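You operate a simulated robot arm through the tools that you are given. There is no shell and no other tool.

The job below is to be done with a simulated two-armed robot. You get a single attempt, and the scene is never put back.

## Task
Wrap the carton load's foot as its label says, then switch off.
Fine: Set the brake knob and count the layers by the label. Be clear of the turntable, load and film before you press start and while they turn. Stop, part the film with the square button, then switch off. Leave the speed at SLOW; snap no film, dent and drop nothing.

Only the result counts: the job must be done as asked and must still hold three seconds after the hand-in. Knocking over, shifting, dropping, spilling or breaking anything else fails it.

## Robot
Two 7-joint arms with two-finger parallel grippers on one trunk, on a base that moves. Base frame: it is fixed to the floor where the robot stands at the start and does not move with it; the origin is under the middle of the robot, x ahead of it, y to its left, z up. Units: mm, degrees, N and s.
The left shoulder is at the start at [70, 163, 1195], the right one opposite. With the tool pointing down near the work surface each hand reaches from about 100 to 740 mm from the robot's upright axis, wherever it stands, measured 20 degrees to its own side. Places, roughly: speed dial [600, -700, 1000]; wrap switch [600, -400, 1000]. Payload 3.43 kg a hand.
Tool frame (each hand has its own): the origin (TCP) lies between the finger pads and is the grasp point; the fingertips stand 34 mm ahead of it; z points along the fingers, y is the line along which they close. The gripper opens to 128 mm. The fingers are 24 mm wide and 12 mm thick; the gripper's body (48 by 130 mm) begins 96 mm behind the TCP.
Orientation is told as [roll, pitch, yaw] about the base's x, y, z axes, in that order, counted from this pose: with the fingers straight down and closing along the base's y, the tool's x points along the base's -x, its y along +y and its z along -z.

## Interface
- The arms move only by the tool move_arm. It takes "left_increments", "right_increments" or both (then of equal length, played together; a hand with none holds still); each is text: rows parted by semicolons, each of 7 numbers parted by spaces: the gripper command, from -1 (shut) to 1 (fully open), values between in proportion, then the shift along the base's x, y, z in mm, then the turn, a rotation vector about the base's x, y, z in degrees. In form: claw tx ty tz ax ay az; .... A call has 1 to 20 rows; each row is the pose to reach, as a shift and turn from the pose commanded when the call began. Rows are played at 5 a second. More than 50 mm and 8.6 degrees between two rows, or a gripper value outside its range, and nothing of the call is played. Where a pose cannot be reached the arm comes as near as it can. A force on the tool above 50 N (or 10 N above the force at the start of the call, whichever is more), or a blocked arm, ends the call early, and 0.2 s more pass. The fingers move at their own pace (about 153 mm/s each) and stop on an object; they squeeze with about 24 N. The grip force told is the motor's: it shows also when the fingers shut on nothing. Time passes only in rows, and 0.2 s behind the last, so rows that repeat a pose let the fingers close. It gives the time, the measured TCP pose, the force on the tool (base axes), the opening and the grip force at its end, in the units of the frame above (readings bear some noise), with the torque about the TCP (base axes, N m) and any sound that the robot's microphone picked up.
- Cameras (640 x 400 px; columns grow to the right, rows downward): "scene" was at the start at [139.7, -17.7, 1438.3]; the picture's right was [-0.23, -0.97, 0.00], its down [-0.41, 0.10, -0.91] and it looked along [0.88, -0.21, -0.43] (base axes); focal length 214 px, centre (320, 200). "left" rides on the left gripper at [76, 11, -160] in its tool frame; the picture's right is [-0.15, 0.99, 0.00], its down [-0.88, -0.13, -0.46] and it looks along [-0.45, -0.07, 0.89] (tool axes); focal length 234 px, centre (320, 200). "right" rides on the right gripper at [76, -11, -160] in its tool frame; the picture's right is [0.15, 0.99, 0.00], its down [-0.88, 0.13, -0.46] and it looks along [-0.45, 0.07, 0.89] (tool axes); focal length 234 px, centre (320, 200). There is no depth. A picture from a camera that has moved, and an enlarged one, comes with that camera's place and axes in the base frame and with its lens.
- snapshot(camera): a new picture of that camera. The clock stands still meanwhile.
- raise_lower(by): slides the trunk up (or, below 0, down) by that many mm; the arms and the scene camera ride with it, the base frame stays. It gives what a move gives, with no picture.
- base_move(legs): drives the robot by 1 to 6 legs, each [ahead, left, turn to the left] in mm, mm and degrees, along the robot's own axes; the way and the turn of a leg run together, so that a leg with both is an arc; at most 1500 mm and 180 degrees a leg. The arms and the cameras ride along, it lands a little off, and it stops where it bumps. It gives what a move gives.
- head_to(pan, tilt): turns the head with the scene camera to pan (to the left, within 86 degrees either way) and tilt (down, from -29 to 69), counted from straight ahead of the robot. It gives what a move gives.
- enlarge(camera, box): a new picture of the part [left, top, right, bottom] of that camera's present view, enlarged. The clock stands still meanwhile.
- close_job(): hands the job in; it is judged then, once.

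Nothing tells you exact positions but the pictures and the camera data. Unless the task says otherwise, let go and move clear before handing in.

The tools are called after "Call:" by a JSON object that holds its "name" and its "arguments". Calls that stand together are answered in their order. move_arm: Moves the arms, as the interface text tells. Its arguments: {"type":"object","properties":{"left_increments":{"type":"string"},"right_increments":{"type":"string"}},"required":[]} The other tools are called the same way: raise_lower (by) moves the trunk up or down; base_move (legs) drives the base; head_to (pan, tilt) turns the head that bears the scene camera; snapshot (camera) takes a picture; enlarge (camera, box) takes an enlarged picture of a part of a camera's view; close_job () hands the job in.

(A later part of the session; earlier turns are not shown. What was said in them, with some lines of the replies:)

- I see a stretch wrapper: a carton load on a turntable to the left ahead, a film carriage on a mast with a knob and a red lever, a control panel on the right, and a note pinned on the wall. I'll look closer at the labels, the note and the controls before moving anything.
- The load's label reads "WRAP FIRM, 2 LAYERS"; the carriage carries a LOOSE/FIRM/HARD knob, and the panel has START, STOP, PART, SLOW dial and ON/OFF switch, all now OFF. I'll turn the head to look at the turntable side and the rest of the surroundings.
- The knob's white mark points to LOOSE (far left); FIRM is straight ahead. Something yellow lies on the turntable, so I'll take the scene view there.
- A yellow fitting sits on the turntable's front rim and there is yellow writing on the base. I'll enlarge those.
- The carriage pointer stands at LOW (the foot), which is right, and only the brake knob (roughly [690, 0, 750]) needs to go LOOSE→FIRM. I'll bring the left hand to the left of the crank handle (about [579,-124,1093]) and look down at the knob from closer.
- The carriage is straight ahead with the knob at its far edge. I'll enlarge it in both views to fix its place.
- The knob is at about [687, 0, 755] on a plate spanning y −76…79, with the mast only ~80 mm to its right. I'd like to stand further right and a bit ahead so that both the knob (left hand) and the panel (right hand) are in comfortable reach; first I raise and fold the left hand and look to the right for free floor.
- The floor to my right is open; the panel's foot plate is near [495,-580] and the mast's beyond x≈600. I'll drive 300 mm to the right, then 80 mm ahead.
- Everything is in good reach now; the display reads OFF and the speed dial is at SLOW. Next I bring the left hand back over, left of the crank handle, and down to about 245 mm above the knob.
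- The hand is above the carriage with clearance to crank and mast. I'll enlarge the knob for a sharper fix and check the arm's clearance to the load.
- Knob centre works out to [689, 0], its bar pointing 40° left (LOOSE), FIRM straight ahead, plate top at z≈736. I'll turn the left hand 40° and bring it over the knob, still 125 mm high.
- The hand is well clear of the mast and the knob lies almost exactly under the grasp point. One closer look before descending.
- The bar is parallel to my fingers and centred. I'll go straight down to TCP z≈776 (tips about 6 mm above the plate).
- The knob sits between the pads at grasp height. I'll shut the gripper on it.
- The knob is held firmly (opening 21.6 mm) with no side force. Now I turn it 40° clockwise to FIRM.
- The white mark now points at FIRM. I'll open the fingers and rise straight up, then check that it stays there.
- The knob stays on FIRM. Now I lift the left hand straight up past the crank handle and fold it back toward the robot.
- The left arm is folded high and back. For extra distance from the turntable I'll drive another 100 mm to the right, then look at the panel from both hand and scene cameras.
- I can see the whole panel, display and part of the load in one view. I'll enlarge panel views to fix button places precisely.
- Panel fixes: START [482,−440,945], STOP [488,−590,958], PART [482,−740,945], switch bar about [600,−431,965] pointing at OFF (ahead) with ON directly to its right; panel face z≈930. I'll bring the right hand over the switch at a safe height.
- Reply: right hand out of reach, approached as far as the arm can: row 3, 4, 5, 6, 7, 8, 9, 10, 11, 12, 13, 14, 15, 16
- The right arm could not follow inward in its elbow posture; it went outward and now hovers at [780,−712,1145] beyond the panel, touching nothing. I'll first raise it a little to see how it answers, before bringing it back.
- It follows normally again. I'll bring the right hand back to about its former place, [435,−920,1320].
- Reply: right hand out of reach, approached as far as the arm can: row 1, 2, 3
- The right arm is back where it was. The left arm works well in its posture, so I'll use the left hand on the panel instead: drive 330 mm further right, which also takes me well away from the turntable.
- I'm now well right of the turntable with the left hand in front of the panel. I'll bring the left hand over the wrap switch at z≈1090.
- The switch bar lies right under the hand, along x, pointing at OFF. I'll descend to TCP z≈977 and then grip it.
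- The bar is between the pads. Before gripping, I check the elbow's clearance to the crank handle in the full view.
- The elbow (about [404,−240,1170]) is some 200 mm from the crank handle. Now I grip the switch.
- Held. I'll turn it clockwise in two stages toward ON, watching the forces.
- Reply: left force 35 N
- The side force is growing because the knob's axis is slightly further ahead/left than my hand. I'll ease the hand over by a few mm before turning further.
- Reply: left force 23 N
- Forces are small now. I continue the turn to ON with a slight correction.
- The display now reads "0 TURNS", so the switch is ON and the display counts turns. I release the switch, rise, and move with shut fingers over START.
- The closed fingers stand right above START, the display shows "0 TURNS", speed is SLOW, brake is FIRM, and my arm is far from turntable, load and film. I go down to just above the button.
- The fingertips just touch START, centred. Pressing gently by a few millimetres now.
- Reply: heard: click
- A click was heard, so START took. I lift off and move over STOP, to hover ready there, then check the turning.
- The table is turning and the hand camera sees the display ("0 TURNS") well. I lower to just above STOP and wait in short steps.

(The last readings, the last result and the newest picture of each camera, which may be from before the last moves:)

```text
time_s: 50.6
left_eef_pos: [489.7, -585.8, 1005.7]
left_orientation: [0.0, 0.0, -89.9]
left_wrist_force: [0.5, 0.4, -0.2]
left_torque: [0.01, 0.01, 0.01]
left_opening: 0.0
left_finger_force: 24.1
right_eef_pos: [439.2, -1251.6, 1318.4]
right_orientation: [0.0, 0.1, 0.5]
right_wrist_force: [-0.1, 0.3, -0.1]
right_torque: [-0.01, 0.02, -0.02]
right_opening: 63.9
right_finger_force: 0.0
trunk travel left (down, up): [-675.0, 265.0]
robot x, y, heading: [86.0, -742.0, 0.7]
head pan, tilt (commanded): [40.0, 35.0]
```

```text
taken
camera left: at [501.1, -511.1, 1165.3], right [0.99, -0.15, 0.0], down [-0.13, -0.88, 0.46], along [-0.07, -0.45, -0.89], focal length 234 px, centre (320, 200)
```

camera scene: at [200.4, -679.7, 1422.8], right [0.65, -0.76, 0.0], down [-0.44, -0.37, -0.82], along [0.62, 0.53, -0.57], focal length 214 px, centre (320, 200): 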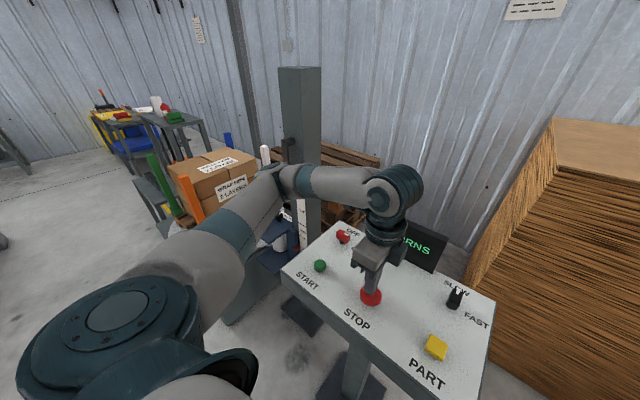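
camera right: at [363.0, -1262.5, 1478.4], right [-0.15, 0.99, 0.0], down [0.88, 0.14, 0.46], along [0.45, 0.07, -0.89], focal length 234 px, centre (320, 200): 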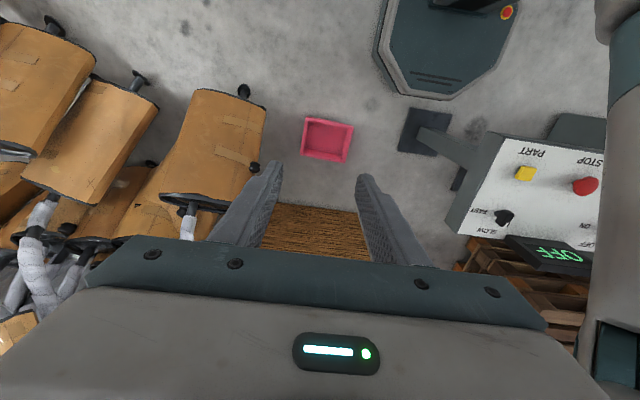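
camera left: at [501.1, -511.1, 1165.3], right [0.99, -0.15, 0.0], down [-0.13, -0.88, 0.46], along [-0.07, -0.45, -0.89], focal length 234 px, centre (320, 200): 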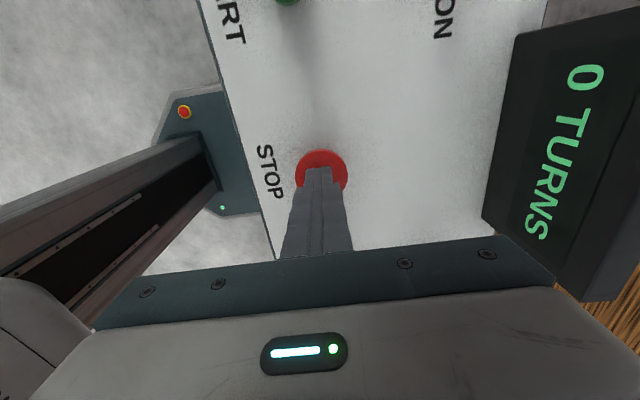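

It turns steadily, roughly 25–30°/s. I hold here and keep checking.

Call:
{"name": "move_arm", "arguments": {"left_increments": "-1 0 0 0 0 0 0; -1 0 0 0 0 0 0; -1 0 0 0 0 0 0; -1 0 0 0 0 0 0; -1 0 0 0 0 0 0; -1 0 0 0 0 0 0; -1 0 0 0 0 0 0; -1 0 0 0 0 0 0; -1 0 0 0 0 0 0; -1 0 0 0 0 0 0; -1 0 0 0 0 0 0; -1 0 0 0 0 0 0; -1 0 0 0 0 0 0; -1 0 0 0 0 0 0; -1 0 0 0 0 0 0"}}

Call:
{"name": "snapshot", "arguments": {"camera": "scene"}}

Call:
{"name": "snapshot", "arguments": {"camera": "left"}}

```text
time_s: 53.8
left_eef_pos: [490.4, -585.5, 1006.5]
left_orientation: [0.1, 0.0, -89.9]
left_wrist_force: [0.1, -0.2, 0.5]
left_torque: [0.01, 0.0, -0.01]
left_opening: 0.3
left_finger_force: 23.5
right_eef_pos: [438.3, -1251.7, 1319.0]
right_orientation: [0.0, 0.0, 0.5]
right_wrist_force: [-0.4, 1.0, -0.2]
right_torque: [-0.02, 0.01, 0.0]
right_opening: 64.1
right_finger_force: 0.0
trunk travel left (down, up): [-675.0, 265.0]
robot x, y, heading: [82.0, -740.7, 0.6]
head pan, tilt (commanded): [40.0, 35.0]
```

```text
taken
camera scene: at [200.5, -679.6, 1422.8], right [0.65, -0.76, 0.0], down [-0.44, -0.37, -0.82], along [0.62, 0.53, -0.57], focal length 214 px, centre (320, 200)
```

scene: 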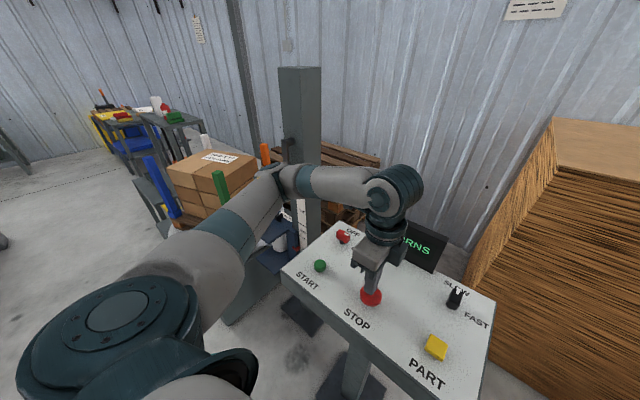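

```text
taken
camera left: at [501.1, -511.2, 1165.3], right [0.99, -0.15, 0.0], down [-0.13, -0.88, 0.46], along [-0.07, -0.45, -0.89], focal length 234 px, centre (320, 200)
```

left: 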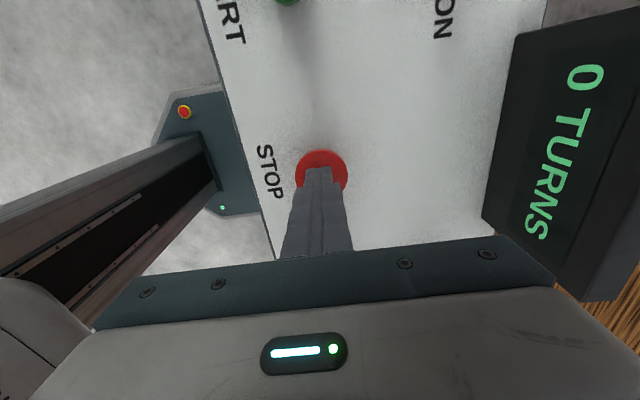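

Quarter-turn per ~3.2 s, so a turn takes about 13 s; the film is whole. I keep holding.

Call:
{"name": "move_arm", "arguments": {"left_increments": "-1 0 0 0 0 0 0; -1 0 0 0 0 0 0; -1 0 0 0 0 0 0; -1 0 0 0 0 0 0; -1 0 0 0 0 0 0; -1 0 0 0 0 0 0; -1 0 0 0 0 0 0; -1 0 0 0 0 0 0; -1 0 0 0 0 0 0; -1 0 0 0 0 0 0; -1 0 0 0 0 0 0; -1 0 0 0 0 0 0; -1 0 0 0 0 0 0; -1 0 0 0 0 0 0; -1 0 0 0 0 0 0; -1 0 0 0 0 0 0; -1 0 0 0 0 0 0; -1 0 0 0 0 0 0; -1 0 0 0 0 0 0; -1 0 0 0 0 0 0"}}

Call:
{"name": "snapshot", "arguments": {"camera": "scene"}}

Call:
{"name": "snapshot", "arguments": {"camera": "left"}}

```text
time_s: 58.0
left_eef_pos: [490.3, -586.3, 1006.4]
left_orientation: [-0.1, 0.1, -89.9]
left_wrist_force: [-0.7, -0.4, 0.2]
left_torque: [-0.01, 0.01, -0.01]
left_opening: 0.1
left_finger_force: 24.2
right_eef_pos: [438.6, -1251.8, 1319.2]
right_orientation: [0.0, 0.1, 0.5]
right_wrist_force: [-0.3, 0.6, 0.3]
right_torque: [0.01, 0.0, 0.01]
right_opening: 64.1
right_finger_force: 0.0
trunk travel left (down, up): [-675.0, 265.0]
robot x, y, heading: [83.4, -742.7, 0.3]
head pan, tilt (commanded): [40.0, 35.0]
```

```text
taken
camera scene: at [200.5, -679.6, 1422.8], right [0.65, -0.76, 0.0], down [-0.44, -0.37, -0.82], along [0.62, 0.53, -0.57], focal length 214 px, centre (320, 200)
```

scene: 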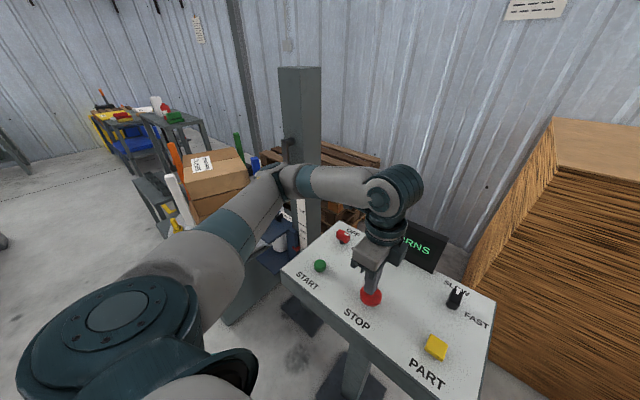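

```text
taken
camera left: at [501.1, -511.2, 1165.3], right [0.99, -0.15, 0.0], down [-0.13, -0.88, 0.46], along [-0.07, -0.45, -0.89], focal length 234 px, centre (320, 200)
```

left: 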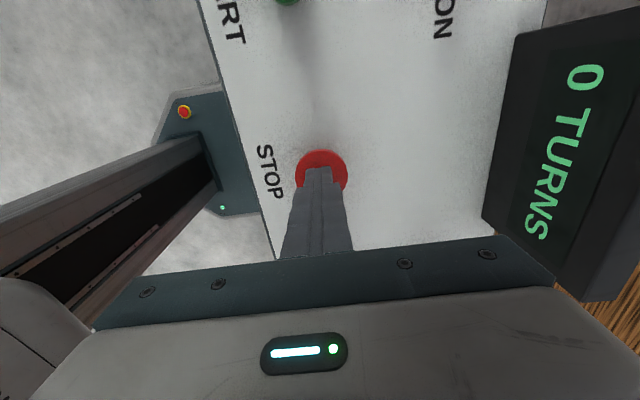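

White is at the front-left now, nearly round once. I wait on toward the first full turn.

Call:
{"name": "move_arm", "arguments": {"left_increments": "-1 0 0 0 0 0 0; -1 0 0 0 0 0 0; -1 0 0 0 0 0 0; -1 0 0 0 0 0 0; -1 0 0 0 0 0 0; -1 0 0 0 0 0 0; -1 0 0 0 0 0 0; -1 0 0 0 0 0 0; -1 0 0 0 0 0 0; -1 0 0 0 0 0 0; -1 0 0 0 0 0 0; -1 0 0 0 0 0 0"}}

Call:
{"name": "snapshot", "arguments": {"camera": "left"}}

Call:
{"name": "snapshot", "arguments": {"camera": "scene"}}

```text
time_s: 60.6
left_eef_pos: [488.6, -584.8, 1006.5]
left_orientation: [-0.1, 0.0, -90.0]
left_wrist_force: [0.1, -0.2, 0.5]
left_torque: [0.0, 0.0, 0.03]
left_opening: 0.0
left_finger_force: 23.9
right_eef_pos: [439.5, -1252.2, 1318.7]
right_orientation: [0.0, 0.0, 0.5]
right_wrist_force: [-0.7, -0.1, -0.5]
right_torque: [0.01, 0.01, -0.02]
right_opening: 63.9
right_finger_force: 0.1
trunk travel left (down, up): [-675.0, 265.0]
robot x, y, heading: [85.2, -738.5, 0.4]
head pan, tilt (commanded): [40.0, 35.0]
```

```text
taken
camera left: at [501.1, -511.2, 1165.3], right [0.99, -0.15, 0.0], down [-0.13, -0.88, 0.46], along [-0.07, -0.45, -0.89], focal length 234 px, centre (320, 200)
```

left: 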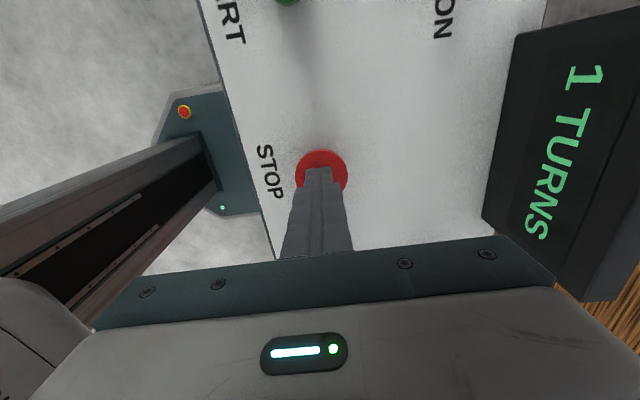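

```text
taken
camera scene: at [200.5, -679.6, 1422.8], right [0.65, -0.76, 0.0], down [-0.44, -0.37, -0.82], along [0.62, 0.53, -0.57], focal length 214 px, centre (320, 200)
```

scene: 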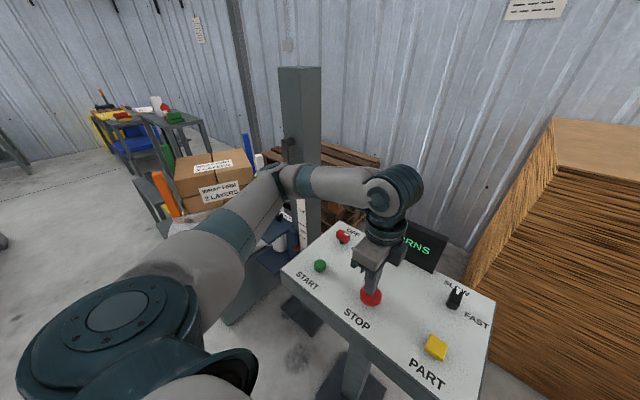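

"1 TURNS" shows; a turn takes about 11 s, so the second completes near t≈70. I hold, checking on the way.

Call:
{"name": "move_arm", "arguments": {"left_increments": "-1 0 0 0 0 0 0; -1 0 0 0 0 0 0; -1 0 0 0 0 0 0; -1 0 0 0 0 0 0; -1 0 0 0 0 0 0; -1 0 0 0 0 0 0; -1 0 0 0 0 0 0; -1 0 0 0 0 0 0; -1 0 0 0 0 0 0; -1 0 0 0 0 0 0; -1 0 0 0 0 0 0; -1 0 0 0 0 0 0; -1 0 0 0 0 0 0; -1 0 0 0 0 0 0; -1 0 0 0 0 0 0; -1 0 0 0 0 0 0; -1 0 0 0 0 0 0; -1 0 0 0 0 0 0"}}

Call:
{"name": "snapshot", "arguments": {"camera": "scene"}}

Call:
{"name": "enlarge", "arguments": {"camera": "scene", "box": [130, 110, 330, 280]}}

Call:
{"name": "snapshot", "arguments": {"camera": "left"}}

```text
time_s: 64.4
left_eef_pos: [489.3, -586.1, 1005.4]
left_orientation: [0.0, 0.1, -89.9]
left_wrist_force: [0.4, -0.4, -0.9]
left_torque: [-0.02, 0.01, 0.01]
left_opening: 0.0
left_finger_force: 24.1
right_eef_pos: [439.9, -1251.7, 1319.1]
right_orientation: [-0.1, 0.0, 0.5]
right_wrist_force: [-0.2, 0.1, -0.4]
right_torque: [0.01, 0.02, -0.02]
right_opening: 64.1
right_finger_force: 0.1
trunk travel left (down, up): [-675.0, 265.0]
robot x, y, heading: [82.1, -744.9, 0.5]
head pan, tilt (commanded): [40.0, 35.0]
```

```text
taken
camera scene: at [200.5, -679.6, 1422.8], right [0.65, -0.76, 0.0], down [-0.44, -0.37, -0.82], along [0.62, 0.53, -0.57], focal length 214 px, centre (320, 200)
```

scene: 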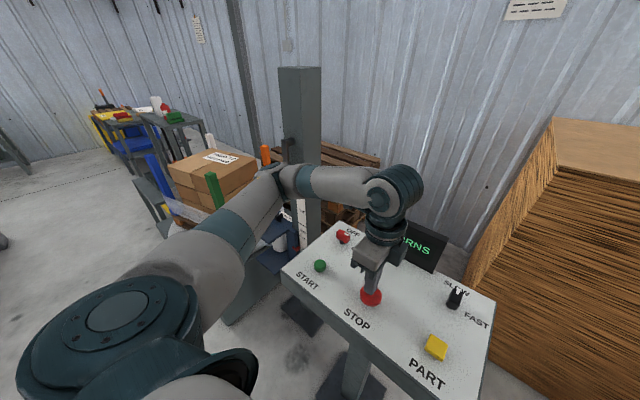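

```text
2.35 times, centred on (230, 195) of scene
camera zoom: at [200.5, -679.6, 1422.8], right [0.65, -0.76, 0.0], down [-0.44, -0.37, -0.82], along [0.62, 0.53, -0.57], focal length 505 px, centre (532, 212)
```

zoom: 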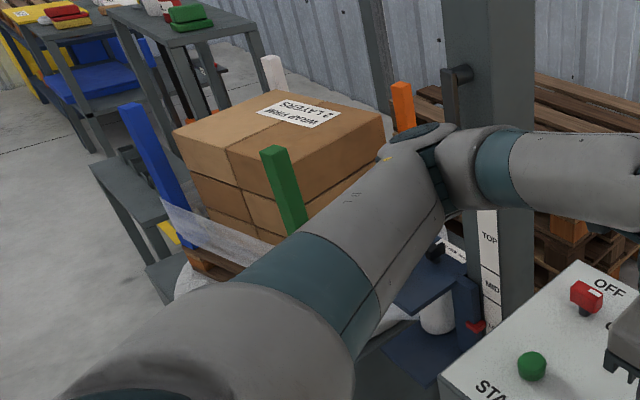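

```text
taken
camera left: at [501.1, -511.2, 1165.3], right [0.99, -0.15, 0.0], down [-0.13, -0.88, 0.46], along [-0.07, -0.45, -0.89], focal length 234 px, centre (320, 200)
```

left: 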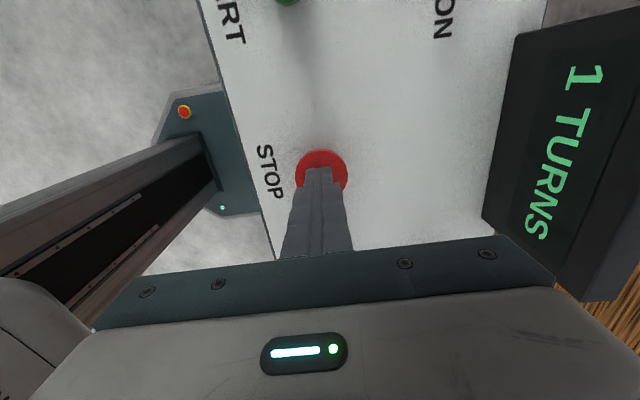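

The film band is going on at the foot. Second turn should complete near t≈69.5; I wait to ~68.4.

Call:
{"name": "move_arm", "arguments": {"left_increments": "-1 0 0 0 0 0 0; -1 0 0 0 0 0 0; -1 0 0 0 0 0 0; -1 0 0 0 0 0 0; -1 0 0 0 0 0 0; -1 0 0 0 0 0 0; -1 0 0 0 0 0 0; -1 0 0 0 0 0 0; -1 0 0 0 0 0 0; -1 0 0 0 0 0 0; -1 0 0 0 0 0 0; -1 0 0 0 0 0 0; -1 0 0 0 0 0 0; -1 0 0 0 0 0 0; -1 0 0 0 0 0 0; -1 0 0 0 0 0 0; -1 0 0 0 0 0 0; -1 0 0 0 0 0 0; -1 0 0 0 0 0 0"}}

Call:
{"name": "snapshot", "arguments": {"camera": "left"}}

Call:
{"name": "snapshot", "arguments": {"camera": "scene"}}

```text
time_s: 68.4
left_eef_pos: [488.9, -585.3, 1006.3]
left_orientation: [0.0, 0.0, -89.9]
left_wrist_force: [0.6, 0.2, -0.3]
left_torque: [-0.03, -0.02, -0.02]
left_opening: 0.0
left_finger_force: 23.8
right_eef_pos: [437.9, -1252.5, 1319.0]
right_orientation: [0.0, 0.0, 0.6]
right_wrist_force: [-0.8, -0.1, 0.1]
right_torque: [0.0, 0.01, 0.0]
right_opening: 64.0
right_finger_force: 0.1
trunk travel left (down, up): [-675.0, 265.0]
robot x, y, heading: [79.8, -740.4, 0.4]
head pan, tilt (commanded): [40.0, 35.0]
```

```text
taken
camera left: at [501.1, -511.2, 1165.3], right [0.99, -0.15, 0.0], down [-0.13, -0.88, 0.46], along [-0.07, -0.45, -0.89], focal length 234 px, centre (320, 200)
```

left: 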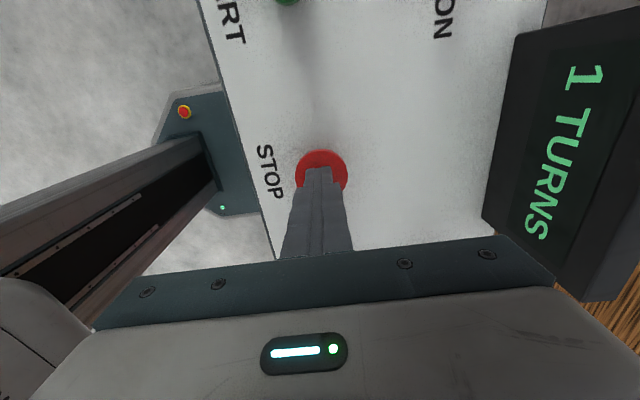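

```text
taken
camera scene: at [200.5, -679.6, 1422.8], right [0.65, -0.76, 0.0], down [-0.44, -0.37, -0.82], along [0.62, 0.53, -0.57], focal length 214 px, centre (320, 200)
```

scene: 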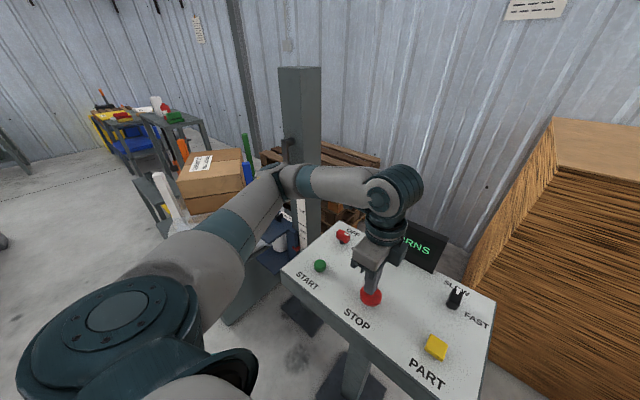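

Still "1 TURNS", with white just before its start place. Short steps now.

Call:
{"name": "move_arm", "arguments": {"left_increments": "-1 0 0 0 0 0 0; -1 0 0 0 0 0 0; -1 0 0 0 0 0 0; -1 0 0 0 0 0 0"}}

Call:
{"name": "snapshot", "arguments": {"camera": "left"}}

Call:
{"name": "snapshot", "arguments": {"camera": "scene"}}

```text
time_s: 69.4
left_eef_pos: [489.9, -587.0, 1005.8]
left_orientation: [0.1, 0.0, -89.9]
left_wrist_force: [-0.6, -0.4, -0.5]
left_torque: [0.02, 0.0, 0.0]
left_opening: 0.0
left_finger_force: 23.9
right_eef_pos: [438.9, -1251.7, 1319.0]
right_orientation: [-0.1, -0.1, 0.6]
right_wrist_force: [0.9, -0.1, 0.1]
right_torque: [-0.04, 0.01, 0.02]
right_opening: 64.0
right_finger_force: 0.1
trunk travel left (down, up): [-675.0, 265.0]
robot x, y, heading: [80.7, -737.5, 0.8]
head pan, tilt (commanded): [40.0, 35.0]
```

```text
taken
camera left: at [501.1, -511.2, 1165.3], right [0.99, -0.15, 0.0], down [-0.13, -0.88, 0.46], along [-0.07, -0.45, -0.89], focal length 234 px, centre (320, 200)
```

left: 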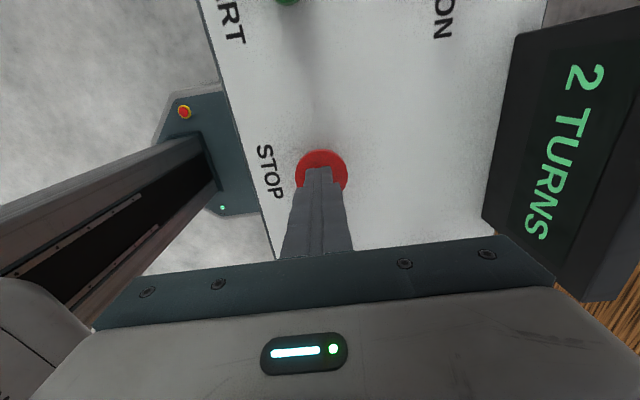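

```text
taken
camera scene: at [200.5, -679.6, 1422.8], right [0.65, -0.76, 0.0], down [-0.44, -0.37, -0.82], along [0.62, 0.53, -0.57], focal length 214 px, centre (320, 200)
```

scene: 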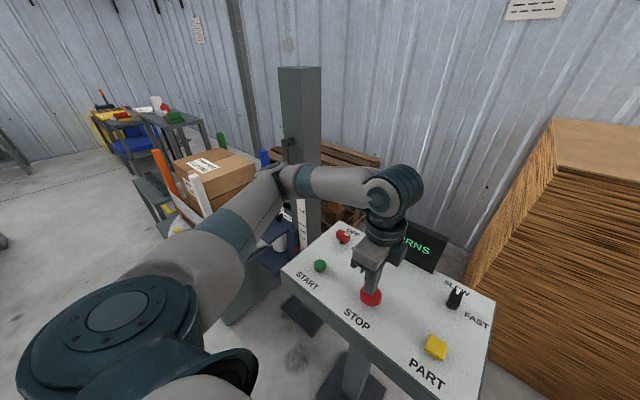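

"2 TURNS" is up and the load is just back at its start angle. Pressing STOP now.

Call:
{"name": "move_arm", "arguments": {"left_increments": "-1 0 0 -9 0 0 0; -1 0 0 -15 0 0 0; -1 0 0 -19 0 0 0"}}

Call:
{"name": "snapshot", "arguments": {"camera": "scene"}}

Call:
{"name": "snapshot", "arguments": {"camera": "left"}}

```text
time_s: 70.2
left_eef_pos: [489.9, -585.4, 988.0]
left_orientation: [0.4, 0.0, -89.9]
left_wrist_force: [2.0, 4.4, 40.8]
left_torque: [0.16, -0.07, -0.18]
left_opening: 0.0
left_finger_force: 23.2
right_eef_pos: [437.1, -1250.9, 1320.7]
right_orientation: [-0.1, 0.0, 0.5]
right_wrist_force: [-0.2, -0.2, 0.7]
right_torque: [0.03, -0.02, 0.0]
right_opening: 64.1
right_finger_force: 0.0
trunk travel left (down, up): [-675.0, 265.0]
robot x, y, heading: [80.4, -742.5, 0.5]
head pan, tilt (commanded): [40.0, 35.0]
heard: click
```

```text
taken
camera scene: at [197.5, -680.0, 1423.8], right [0.65, -0.76, 0.0], down [-0.43, -0.37, -0.82], along [0.62, 0.53, -0.57], focal length 214 px, centre (320, 200)
```

scene: 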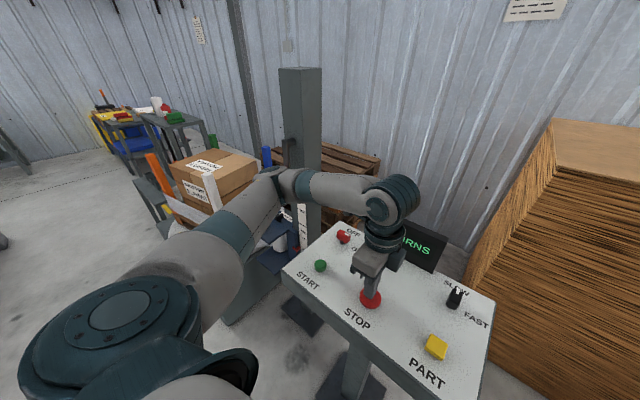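

```text
taken
camera left: at [500.0, -511.2, 1148.7], right [0.99, -0.14, 0.01], down [-0.13, -0.88, 0.46], along [-0.06, -0.45, -0.89], focal length 234 px, centre (320, 200)
```

left: 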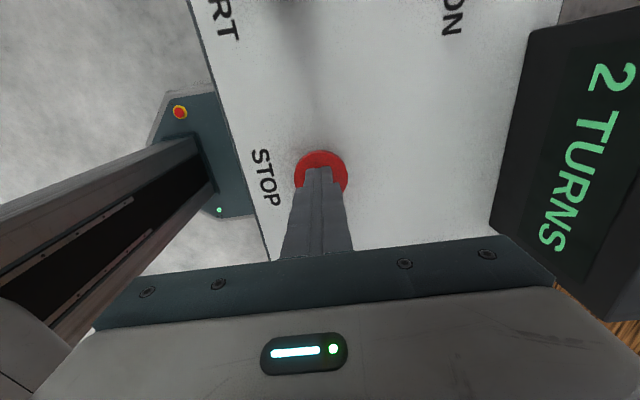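

STOP clicked at "2 TURNS". I lift off and verify the table has come to rest.

Call:
{"name": "move_arm", "arguments": {"left_increments": "-1 0 0 15 0 0 0; -1 0 0 30 0 0 0; -1 0 0 40 0 0 0; -1 0 0 40 0 0 0; -1 0 0 40 0 0 0"}}

Call:
{"name": "enlarge", "arguments": {"camera": "scene", "box": [130, 110, 330, 280]}}

Call:
{"name": "move_arm", "arguments": {"left_increments": "-1 0 0 0 0 0 0; -1 0 0 0 0 0 0; -1 0 0 0 0 0 0; -1 0 0 0 0 0 0; -1 0 0 0 0 0 0"}}

Call:
{"name": "enlarge", "arguments": {"camera": "scene", "box": [130, 110, 330, 280]}}

Call:
{"name": "snapshot", "arguments": {"camera": "left"}}

```text
time_s: 71.4
left_eef_pos: [489.6, -586.6, 1025.5]
left_orientation: [0.0, 0.0, -90.0]
left_wrist_force: [0.8, 0.4, -0.4]
left_torque: [-0.01, 0.0, 0.0]
left_opening: 0.0
left_finger_force: 23.7
right_eef_pos: [438.3, -1252.7, 1320.0]
right_orientation: [0.1, -0.1, 0.5]
right_wrist_force: [-0.3, -0.1, 0.0]
right_torque: [-0.03, 0.0, -0.01]
right_opening: 64.0
right_finger_force: 0.0
trunk travel left (down, up): [-675.0, 265.0]
robot x, y, heading: [86.2, -743.3, 0.6]
head pan, tilt (commanded): [40.0, 35.0]
```

```text
2.35 times, centred on (230, 195) of scene
camera zoom: at [200.1, -679.7, 1422.8], right [0.65, -0.76, 0.0], down [-0.44, -0.37, -0.82], along [0.62, 0.53, -0.57], focal length 505 px, centre (532, 212)
```

zoom: 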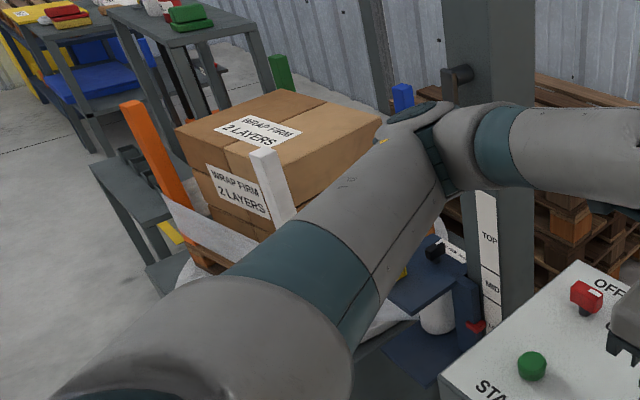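

```text
time_s: 72.6
left_eef_pos: [490.0, -586.0, 1026.3]
left_orientation: [0.1, 0.0, -90.0]
left_wrist_force: [-0.6, -0.6, -0.1]
left_torque: [0.02, 0.0, -0.02]
left_opening: 0.0
left_finger_force: 24.2
right_eef_pos: [439.3, -1251.8, 1319.0]
right_orientation: [0.1, -0.1, 0.5]
right_wrist_force: [0.2, -0.2, -1.0]
right_torque: [0.04, -0.01, -0.01]
right_opening: 63.9
right_finger_force: 0.0
trunk travel left (down, up): [-675.0, 265.0]
robot x, y, heading: [82.7, -740.9, 0.4]
head pan, tilt (commanded): [40.0, 35.0]
```

```text
2.35 times, centred on (230, 195) of scene
camera zoom: at [200.5, -679.6, 1422.8], right [0.65, -0.76, 0.0], down [-0.44, -0.37, -0.82], along [0.62, 0.53, -0.57], focal length 505 px, centre (532, 212)
```

zoom: 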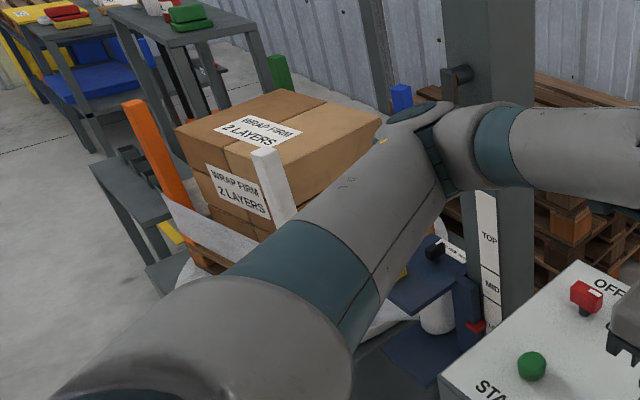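

```text
taken
camera left: at [501.3, -511.5, 1185.1], right [0.99, -0.15, 0.0], down [-0.13, -0.88, 0.46], along [-0.07, -0.45, -0.89], focal length 234 px, centre (320, 200)
```

left: 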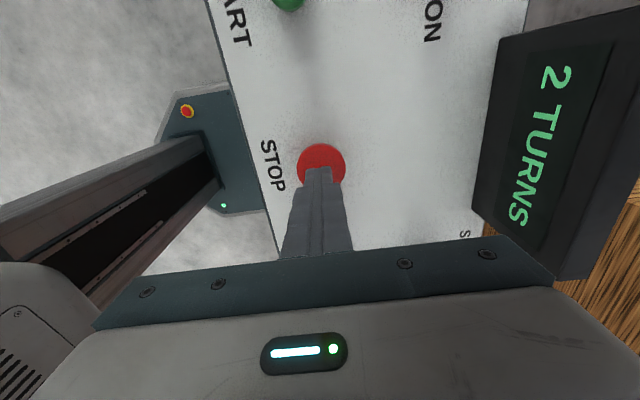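

The table has stopped just past two full turns, film intact. Next I move over the square PART button at about [482,−740].

Call:
{"name": "move_arm", "arguments": {"left_increments": "-1 -2 -40 0 0 0 0; -1 -4 -80 0 0 0 0; -1 -6 -120 0 0 0 0; -1 -8 -153 0 0 0 0; -1 -8 -153 0 0 0 0"}}

Call:
{"name": "snapshot", "arguments": {"camera": "left"}}

Call:
{"name": "snapshot", "arguments": {"camera": "scene"}}

```text
time_s: 73.8
left_eef_pos: [480.5, -740.0, 1026.6]
left_orientation: [0.0, -0.1, -90.0]
left_wrist_force: [-0.3, -0.2, 0.1]
left_torque: [-0.04, 0.01, 0.01]
left_opening: 0.0
left_finger_force: 24.0
right_eef_pos: [439.6, -1251.6, 1319.1]
right_orientation: [-0.2, -0.1, 0.5]
right_wrist_force: [0.2, -0.1, -0.1]
right_torque: [-0.02, -0.02, -0.03]
right_opening: 64.0
right_finger_force: 0.1
trunk travel left (down, up): [-675.0, 265.0]
robot x, y, heading: [81.3, -740.9, 0.7]
head pan, tilt (commanded): [40.0, 35.0]
```

```text
taken
camera left: at [492.8, -665.4, 1185.7], right [0.99, -0.14, 0.0], down [-0.13, -0.88, 0.46], along [-0.07, -0.45, -0.89], focal length 234 px, centre (320, 200)
```

left: 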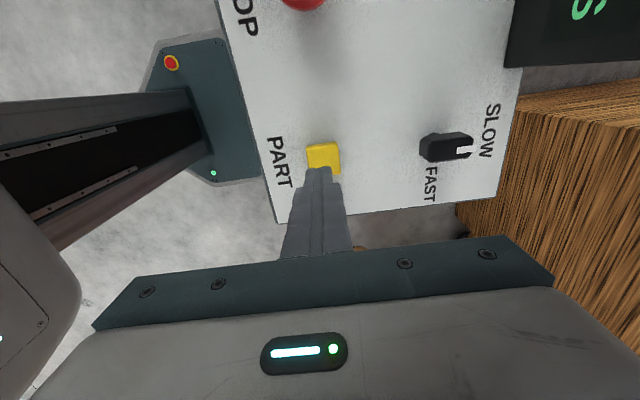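

```text
taken
camera scene: at [200.3, -678.4, 1422.8], right [0.65, -0.76, 0.0], down [-0.44, -0.37, -0.82], along [0.62, 0.53, -0.57], focal length 214 px, centre (320, 200)
```

scene: 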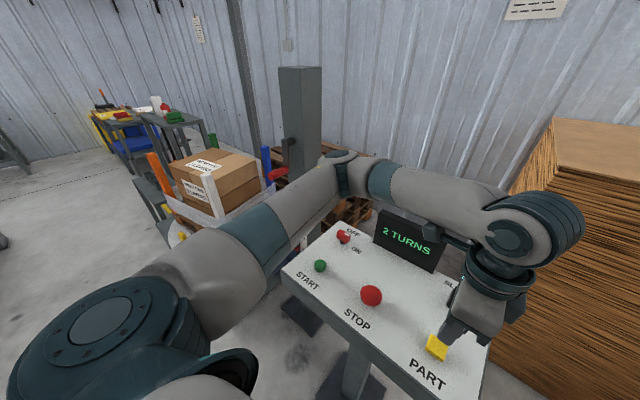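

PART is just below, offset by a few millimetres. I press down on it gently.

Call:
{"name": "move_arm", "arguments": {"left_increments": "-1 2.5 4 -25 0 0 0; -1 2.5 4 -38 0 0 0; -1 2.5 4 -43 0 0 0; -1 2.5 4 -47 0 0 0"}}

Call:
{"name": "snapshot", "arguments": {"camera": "scene"}}

```text
time_s: 74.8
left_eef_pos: [485.4, -736.8, 978.3]
left_orientation: [0.0, -0.1, -89.9]
left_wrist_force: [-0.4, -0.7, 4.0]
left_torque: [0.0, 0.0, 0.04]
left_opening: 0.0
left_finger_force: 23.8
right_eef_pos: [440.1, -1251.5, 1319.7]
right_orientation: [0.0, 0.0, 0.5]
right_wrist_force: [0.5, 0.6, -0.2]
right_torque: [0.05, 0.0, -0.01]
right_opening: 63.9
right_finger_force: 0.0
trunk travel left (down, up): [-675.0, 265.0]
robot x, y, heading: [79.5, -739.3, 0.3]
head pan, tilt (commanded): [40.0, 35.0]
heard: click
```

```text
taken
camera scene: at [200.3, -679.8, 1422.9], right [0.65, -0.76, 0.0], down [-0.44, -0.37, -0.82], along [0.62, 0.53, -0.57], focal length 214 px, centre (320, 200)
```

scene: 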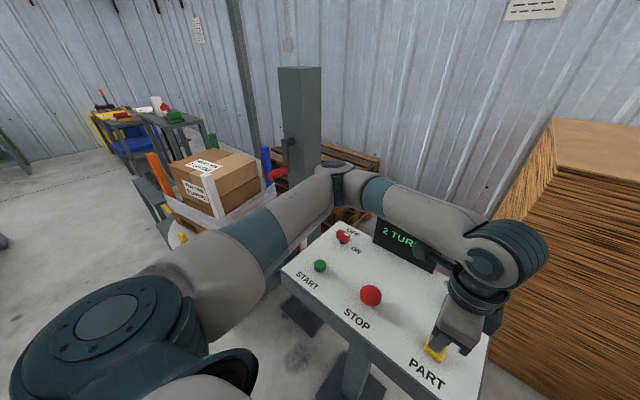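

PART clicked. I lift off and go back toward the switch, then check that the film is parted.

Call:
{"name": "move_arm", "arguments": {"left_increments": "-1 0 0 30 0 0 0; -1 0 0 70 0 0 0; -1 15 40 88 0 0 0; -1 30 85 88 0 0 0; -1 45 130 88 0 0 0; -1 60 175 88 0 0 0; -1 75 220 88 0 0 0; -1 95 262 88 0 0 0; 0 110 295 88 0 0 0; 0 119 308 88 0 0 0; 0 119 308 88 0 0 0"}}

Call:
{"name": "snapshot", "arguments": {"camera": "scene"}}

Call:
{"name": "snapshot", "arguments": {"camera": "left"}}

Call:
{"name": "enlarge", "arguments": {"camera": "scene", "box": [130, 130, 350, 320]}}

```text
time_s: 77.2
left_eef_pos: [603.2, -425.3, 1065.9]
left_orientation: [0.1, 0.0, -89.9]
left_wrist_force: [-0.5, 0.3, 0.1]
left_torque: [-0.01, 0.0, -0.02]
left_opening: 64.0
left_finger_force: 0.0
right_eef_pos: [439.2, -1251.1, 1319.3]
right_orientation: [0.0, 0.0, 0.5]
right_wrist_force: [-0.1, 0.0, -0.1]
right_torque: [0.03, 0.0, -0.03]
right_opening: 63.8
right_finger_force: 0.1
trunk travel left (down, up): [-675.0, 265.0]
robot x, y, heading: [87.9, -739.4, 0.5]
head pan, tilt (commanded): [40.0, 35.0]
```

```text
taken
camera scene: at [200.4, -679.6, 1422.8], right [0.65, -0.76, 0.0], down [-0.44, -0.37, -0.82], along [0.62, 0.53, -0.57], focal length 214 px, centre (320, 200)
```

scene: 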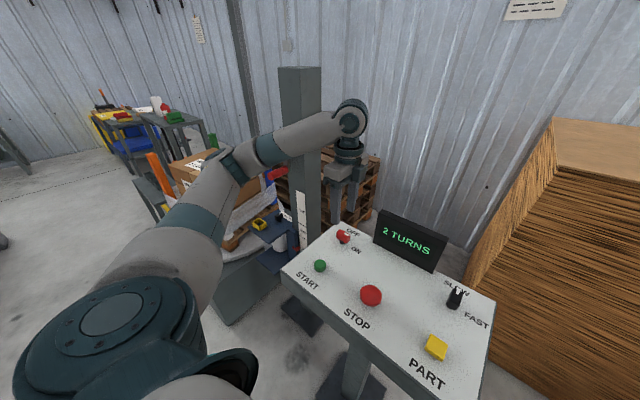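

```text
taken
camera left: at [614.7, -351.4, 1225.6], right [0.99, -0.15, 0.0], down [-0.13, -0.88, 0.46], along [-0.07, -0.45, -0.89], focal length 234 px, centre (320, 200)
```

left: 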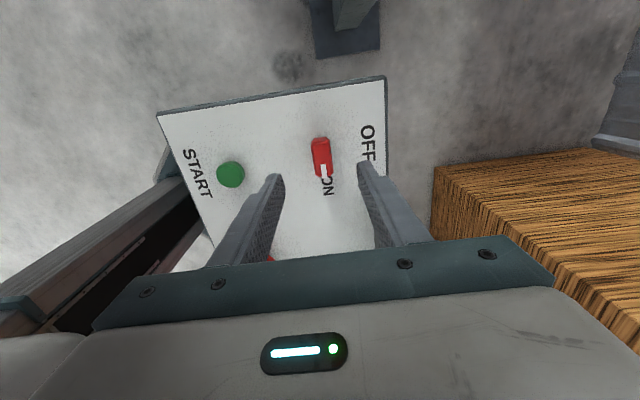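

```text
2.11 times, centred on (240, 225) of scene
camera zoom: at [200.4, -679.6, 1422.8], right [0.65, -0.76, 0.0], down [-0.44, -0.37, -0.82], along [0.62, 0.53, -0.57], focal length 452 px, centre (488, 147)
```

zoom: 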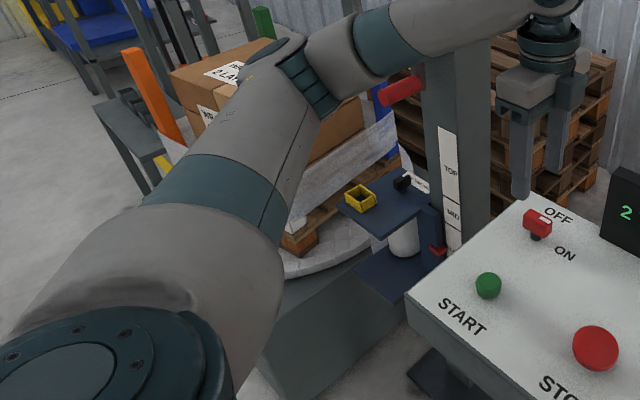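

The film is parted and the foot band is on. The hand is over the switch, its fingers straddling the bar; I go down and grip it.

Call:
{"name": "move_arm", "arguments": {"left_increments": "0 1 0 -40 0 0 0; 0 1 0 -70 0 0 0; 0 1 0 -82 0 0 0; 0 1 0 -87 0 0 0; 0 1 0 -87 0 0 0"}}

Call:
{"name": "enlarge", "arguments": {"camera": "left", "box": [220, 110, 420, 250]}}

```text
time_s: 78.4
left_eef_pos: [605.6, -425.7, 978.4]
left_orientation: [0.0, 0.0, -90.1]
left_wrist_force: [0.1, -0.3, 0.1]
left_torque: [0.03, -0.03, 0.02]
left_opening: 64.0
left_finger_force: 0.0
right_eef_pos: [438.5, -1251.8, 1318.2]
right_orientation: [0.0, 0.0, 0.5]
right_wrist_force: [0.0, 0.8, -0.2]
right_torque: [0.01, 0.02, 0.0]
right_opening: 63.8
right_finger_force: 0.0
trunk travel left (down, up): [-675.0, 265.0]
robot x, y, heading: [82.3, -739.4, 0.4]
head pan, tilt (commanded): [40.0, 35.0]
```

```text
2.86 times, centred on (320, 180) of left
camera zoom: at [616.0, -351.9, 1138.8], right [0.99, -0.15, 0.0], down [-0.13, -0.88, 0.46], along [-0.07, -0.45, -0.89], focal length 669 px, centre (320, 257)
```

zoom: 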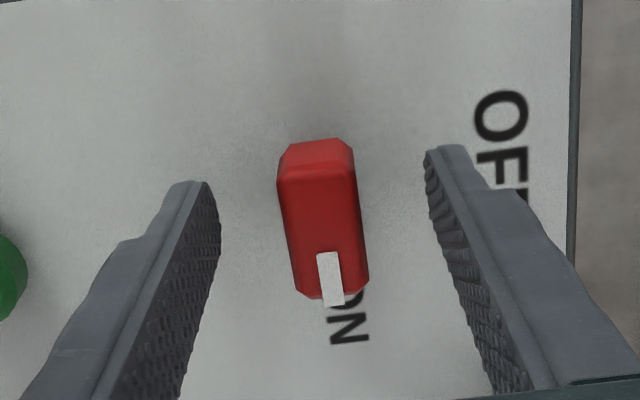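

Call:
{"name": "move_arm", "arguments": {"left_increments": "-1 0 -1 0 0 0 0; -1 0 -1 0 0 0 0; -1 0 -1 0 0 0 0"}}

```text
time_s: 79.2
left_eef_pos: [604.8, -425.7, 979.3]
left_orientation: [0.0, 0.0, -89.9]
left_wrist_force: [6.0, 2.9, 4.1]
left_torque: [0.13, -0.19, 0.03]
left_opening: 21.8
left_finger_force: 45.0
right_eef_pos: [439.7, -1251.2, 1318.9]
right_orientation: [0.0, 0.0, 0.5]
right_wrist_force: [0.1, -0.1, -0.5]
right_torque: [0.0, -0.02, -0.03]
right_opening: 63.6
right_finger_force: 0.0
trunk travel left (down, up): [-675.0, 265.0]
robot x, y, heading: [84.8, -742.0, 0.5]
head pan, tilt (commanded): [40.0, 35.0]
```

Held with little force. Turning it back counter-clockwise toward OFF, in two stages.

Call:
{"name": "move_arm", "arguments": {"left_increments": "-1 0 0 0 0 0 8; -1 0 0 0 0 0 16; -1 0 0 0 0 0 24; -1 0 0 0 0 0 32; -1 0 0 0 0 0 40; -1 0 0 0 0 0 45"}}

```text
time_s: 80.6
left_eef_pos: [603.5, -427.3, 978.5]
left_orientation: [0.0, -0.1, -44.9]
left_wrist_force: [-10.0, 0.7, -2.5]
left_torque: [-0.78, -0.86, -0.03]
left_opening: 22.2
left_finger_force: 45.0
right_eef_pos: [437.7, -1251.8, 1319.8]
right_orientation: [-0.1, 0.1, 0.5]
right_wrist_force: [0.5, 0.5, 0.4]
right_torque: [-0.02, 0.03, -0.05]
right_opening: 64.0
right_finger_force: 0.2
trunk travel left (down, up): [-675.0, 265.0]
robot x, y, heading: [84.5, -743.3, 0.6]
head pan, tilt (commanded): [40.0, 35.0]
```

Call:
{"name": "move_arm", "arguments": {"left_increments": "-1 -1 0 0 0 0 8; -1 -1.5 0 0 0 0 16; -1 -1.5 0 0 0 0 24; -1 -1.5 0 0 0 0 32; -1 -1.5 0 0 0 0 40; -1 -1.5 0 0 0 0 45; -1 -1.5 0 0 0 0 45"}}

Call:
{"name": "enlarge", "arguments": {"camera": "left", "box": [220, 120, 420, 260]}}

Call:
{"name": "snapshot", "arguments": {"camera": "scene"}}

```text
time_s: 82.2
left_eef_pos: [601.4, -429.6, 978.9]
left_orientation: [0.0, 0.1, 0.0]
left_wrist_force: [-14.8, -16.3, -11.9]
left_torque: [-0.6, 0.2, -0.07]
left_opening: 21.9
left_finger_force: 45.3
right_eef_pos: [438.4, -1252.8, 1319.3]
right_orientation: [0.1, 0.0, 0.5]
right_wrist_force: [-0.1, -0.1, 0.1]
right_torque: [-0.01, -0.02, 0.0]
right_opening: 63.9
right_finger_force: 0.0
trunk travel left (down, up): [-675.0, 265.0]
robot x, y, heading: [80.9, -742.8, 0.4]
head pan, tilt (commanded): [40.0, 35.0]
```

```text
2.86 times, centred on (320, 190) of left
camera zoom: at [526.8, -420.2, 1138.8], right [0.15, 0.99, 0.0], down [0.88, -0.13, 0.45], along [0.45, -0.07, -0.89], focal length 669 px, centre (320, 229)
```

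zoom: 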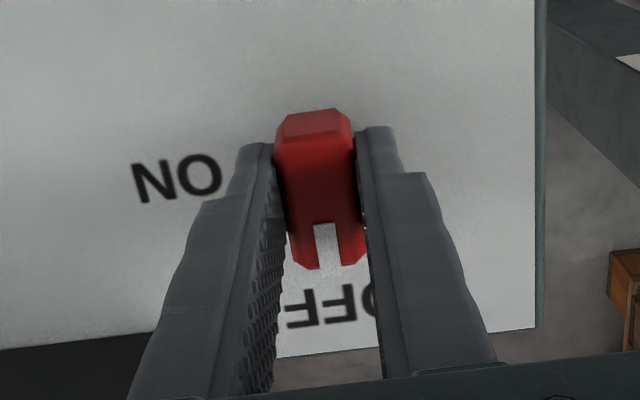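

```text
taken
camera scene: at [199.1, -681.5, 1422.9], right [0.65, -0.76, 0.0], down [-0.44, -0.37, -0.82], along [0.62, 0.53, -0.57], focal length 214 px, centre (320, 200)
```

scene: 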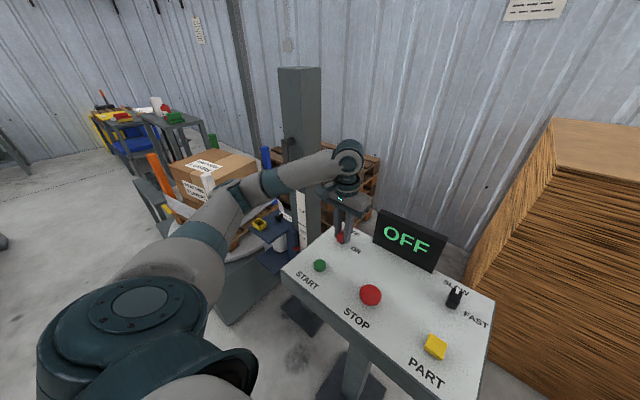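

The display reads OFF. I relax the side force a little, open the fingers, and rise straight up.

Call:
{"name": "move_arm", "arguments": {"left_increments": "-1 -1.5 -2 0 0 0 0; -1 -2 -2.5 -1 0 0 0; 0 -2 -2.5 -1 0 0 0; 0 -2 -2.5 -1 0 0 0; 0 -2 -2.5 30 0 0 0; 0 -2 -2.5 70 0 0 0; 0 -10 -2.5 110 0 0 0"}}

Call:
{"name": "snapshot", "arguments": {"camera": "left"}}

Call:
{"name": "snapshot", "arguments": {"camera": "scene"}}

```text
time_s: 83.8
left_eef_pos: [593.1, -430.5, 1089.3]
left_orientation: [0.0, 0.0, 0.1]
left_wrist_force: [0.4, -0.2, -0.1]
left_torque: [-0.03, 0.0, -0.02]
left_opening: 63.9
left_finger_force: 0.0
right_eef_pos: [438.4, -1253.1, 1319.1]
right_orientation: [0.1, 0.1, 0.5]
right_wrist_force: [-0.3, -0.2, -0.5]
right_torque: [0.02, -0.02, 0.0]
right_opening: 64.0
right_finger_force: 0.1
trunk travel left (down, up): [-675.0, 265.0]
robot x, y, heading: [82.9, -741.4, 0.4]
head pan, tilt (commanded): [40.0, 35.0]
```

```text
taken
camera left: at [517.5, -420.6, 1249.0], right [0.15, 0.99, 0.0], down [0.88, -0.13, 0.46], along [0.45, -0.07, -0.89], focal length 234 px, centre (320, 200)
```

left: 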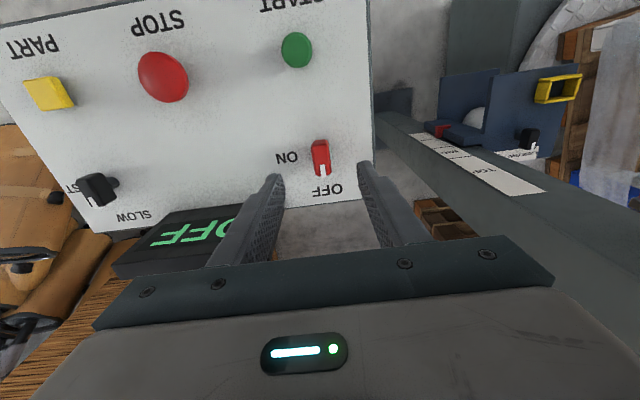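

```text
taken
camera scene: at [199.3, -680.3, 1422.8], right [0.65, -0.76, 0.0], down [-0.44, -0.37, -0.82], along [0.62, 0.53, -0.57], focal length 214 px, centre (320, 200)
```

scene: 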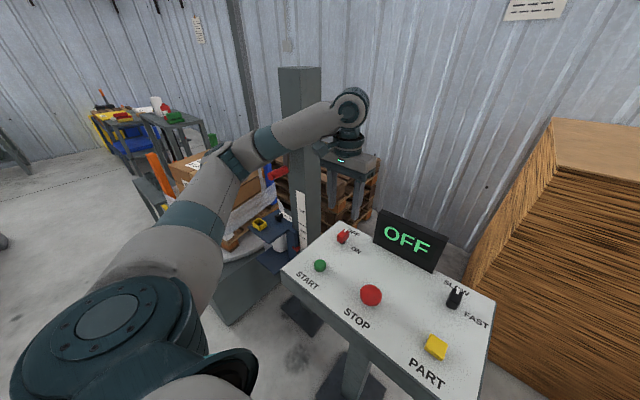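

Switch is at OFF and the display shows OFF. I withdraw the left hand to its rest place and then inspect the wrapped load, film end, knob and dial.

Call:
{"name": "move_arm", "arguments": {"left_increments": "0 -10 -15 40 0 0 0; 0 -25 -30 80 0 0 0; 0 -50 -45 120 0 0 0; 0 -75 -60 155 0 0 0; 0 -100 -80 185 0 0 0; 0 -125 -100 210 0 0 0; 0 -150 -120 225 0 0 0; 0 -180 -145 235 0 0 0"}}

Call:
{"name": "snapshot", "arguments": {"camera": "scene"}}

Call:
{"name": "snapshot", "arguments": {"camera": "left"}}

```text
time_s: 85.6
left_eef_pos: [410.8, -576.6, 1326.8]
left_orientation: [0.1, -0.1, 0.0]
left_wrist_force: [0.5, 0.3, -0.6]
left_torque: [0.03, 0.02, -0.03]
left_opening: 64.0
left_finger_force: 0.1
right_eef_pos: [438.9, -1253.7, 1317.0]
right_orientation: [0.0, 0.0, 0.5]
right_wrist_force: [0.0, -0.1, 0.5]
right_torque: [-0.01, -0.01, 0.0]
right_opening: 64.0
right_finger_force: 0.1
trunk travel left (down, up): [-675.0, 265.0]
robot x, y, heading: [85.4, -742.5, 0.3]
head pan, tilt (commanded): [40.0, 35.0]
```

```text
taken
camera scene: at [199.2, -681.6, 1423.0], right [0.65, -0.76, 0.0], down [-0.44, -0.37, -0.82], along [0.62, 0.53, -0.57], focal length 214 px, centre (320, 200)
```

scene: 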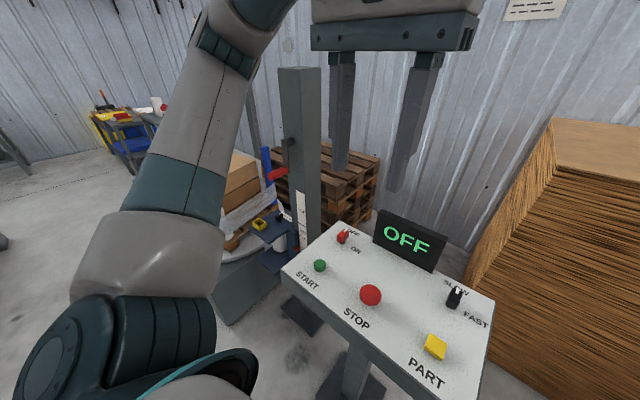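

```text
taken
camera left: at [334.8, -566.8, 1485.6], right [0.15, 0.99, 0.0], down [0.88, -0.13, 0.46], along [0.45, -0.07, -0.89], focal length 234 px, centre (320, 200)
```

left: 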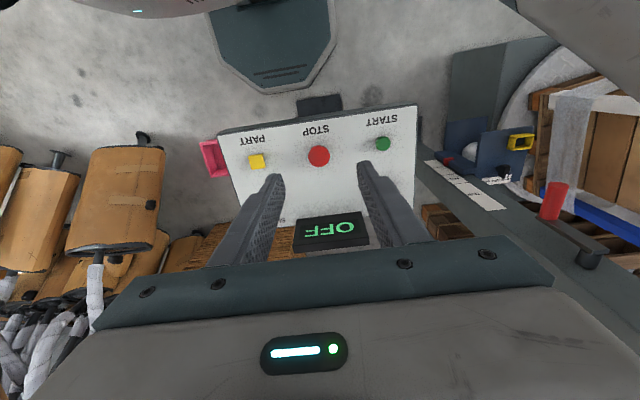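

Call:
{"name": "enlarge", "arguments": {"camera": "left", "box": [430, 40, 640, 230]}}

Call:
{"name": "enlarge", "arguments": {"camera": "scene", "box": [200, 130, 340, 290]}}

Call:
{"name": "enlarge", "arguments": {"camera": "scene", "box": [270, 190, 510, 390]}}

```text
2.11 times, centred on (535, 135) of left
camera zoom: at [334.8, -566.8, 1485.6], right [0.15, 0.99, 0.0], down [0.88, -0.13, 0.46], along [0.45, -0.07, -0.89], focal length 493 px, centre (-133, 337)
```

zoom: 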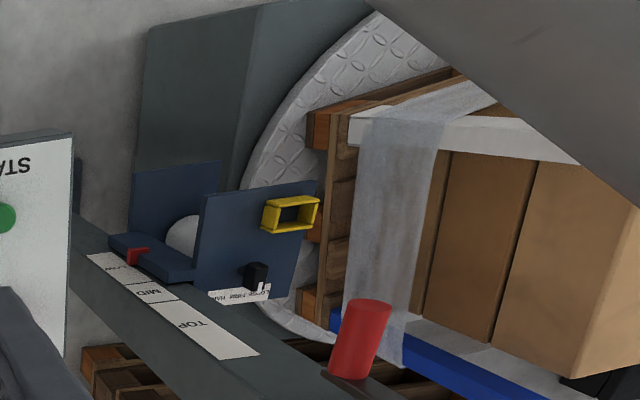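

```text
2.50 times, centred on (270, 210) of scene
camera zoom: at [199.2, -681.6, 1423.0], right [0.65, -0.76, 0.0], down [-0.44, -0.37, -0.82], along [0.62, 0.53, -0.57], focal length 536 px, centre (445, 175)
```

zoom: 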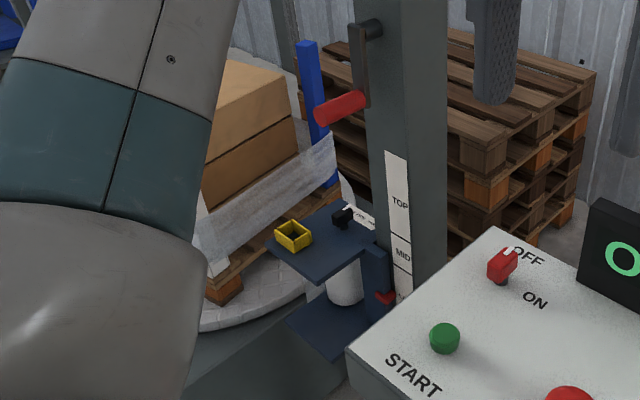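

```text
2.00 times, centred on (390, 290) of scene
camera zoom: at [199.2, -681.6, 1423.0], right [0.65, -0.76, 0.0], down [-0.44, -0.37, -0.82], along [0.62, 0.53, -0.57], focal length 429 px, centre (180, 20)
```

zoom: 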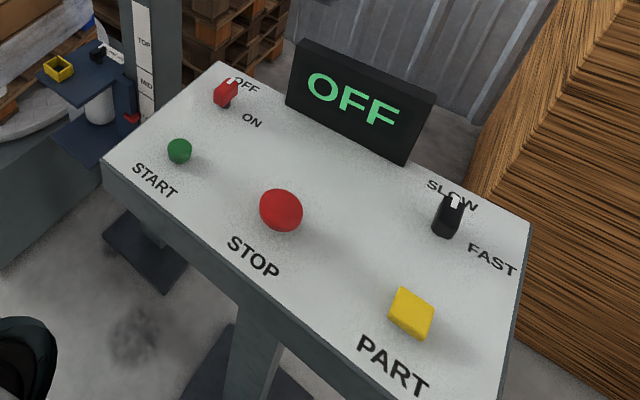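

The foot of the load carries its film band and the film is parted from the carriage. The brake is on FIRM, the speed dial on SLOW, and the switch and display both read OFF. Nothing has been shifted and both hands are clear, so I hand in.

Call:
{"name": "close_job", "arguments": {}}

```text
The job is handed in.
```

The carton load's foot is wrapped as its label says, FIRM with 2 layers, and the machine is switched off. The job is handed in; no verdict has come back yet.

- **Brake:** I turned the knob from LOOSE to FIRM before starting. The carriage was already at LOW, so I left it there.
- **Layers:** The display counted 0, 1 and 2 turns. I pressed STOP just after it showed 2, and the table came to rest slightly past two full turns.
- **Film:** I pressed PART after the table stopped. The pictures show the film separated from the carriage and the band in place at the foot. I saw no sign of it snapping while turning.
- **End state:** The switch and display read OFF, and the speed dial was never touched and still reads SLOW.
- **Clearance:** Both arms stayed away from the turntable, load and film while they turned, and both hands were empty and clear at hand-in.

The right arm could not reach the panel. It swung out past the panel without touching anything, so I brought it back and used the left hand for every control.
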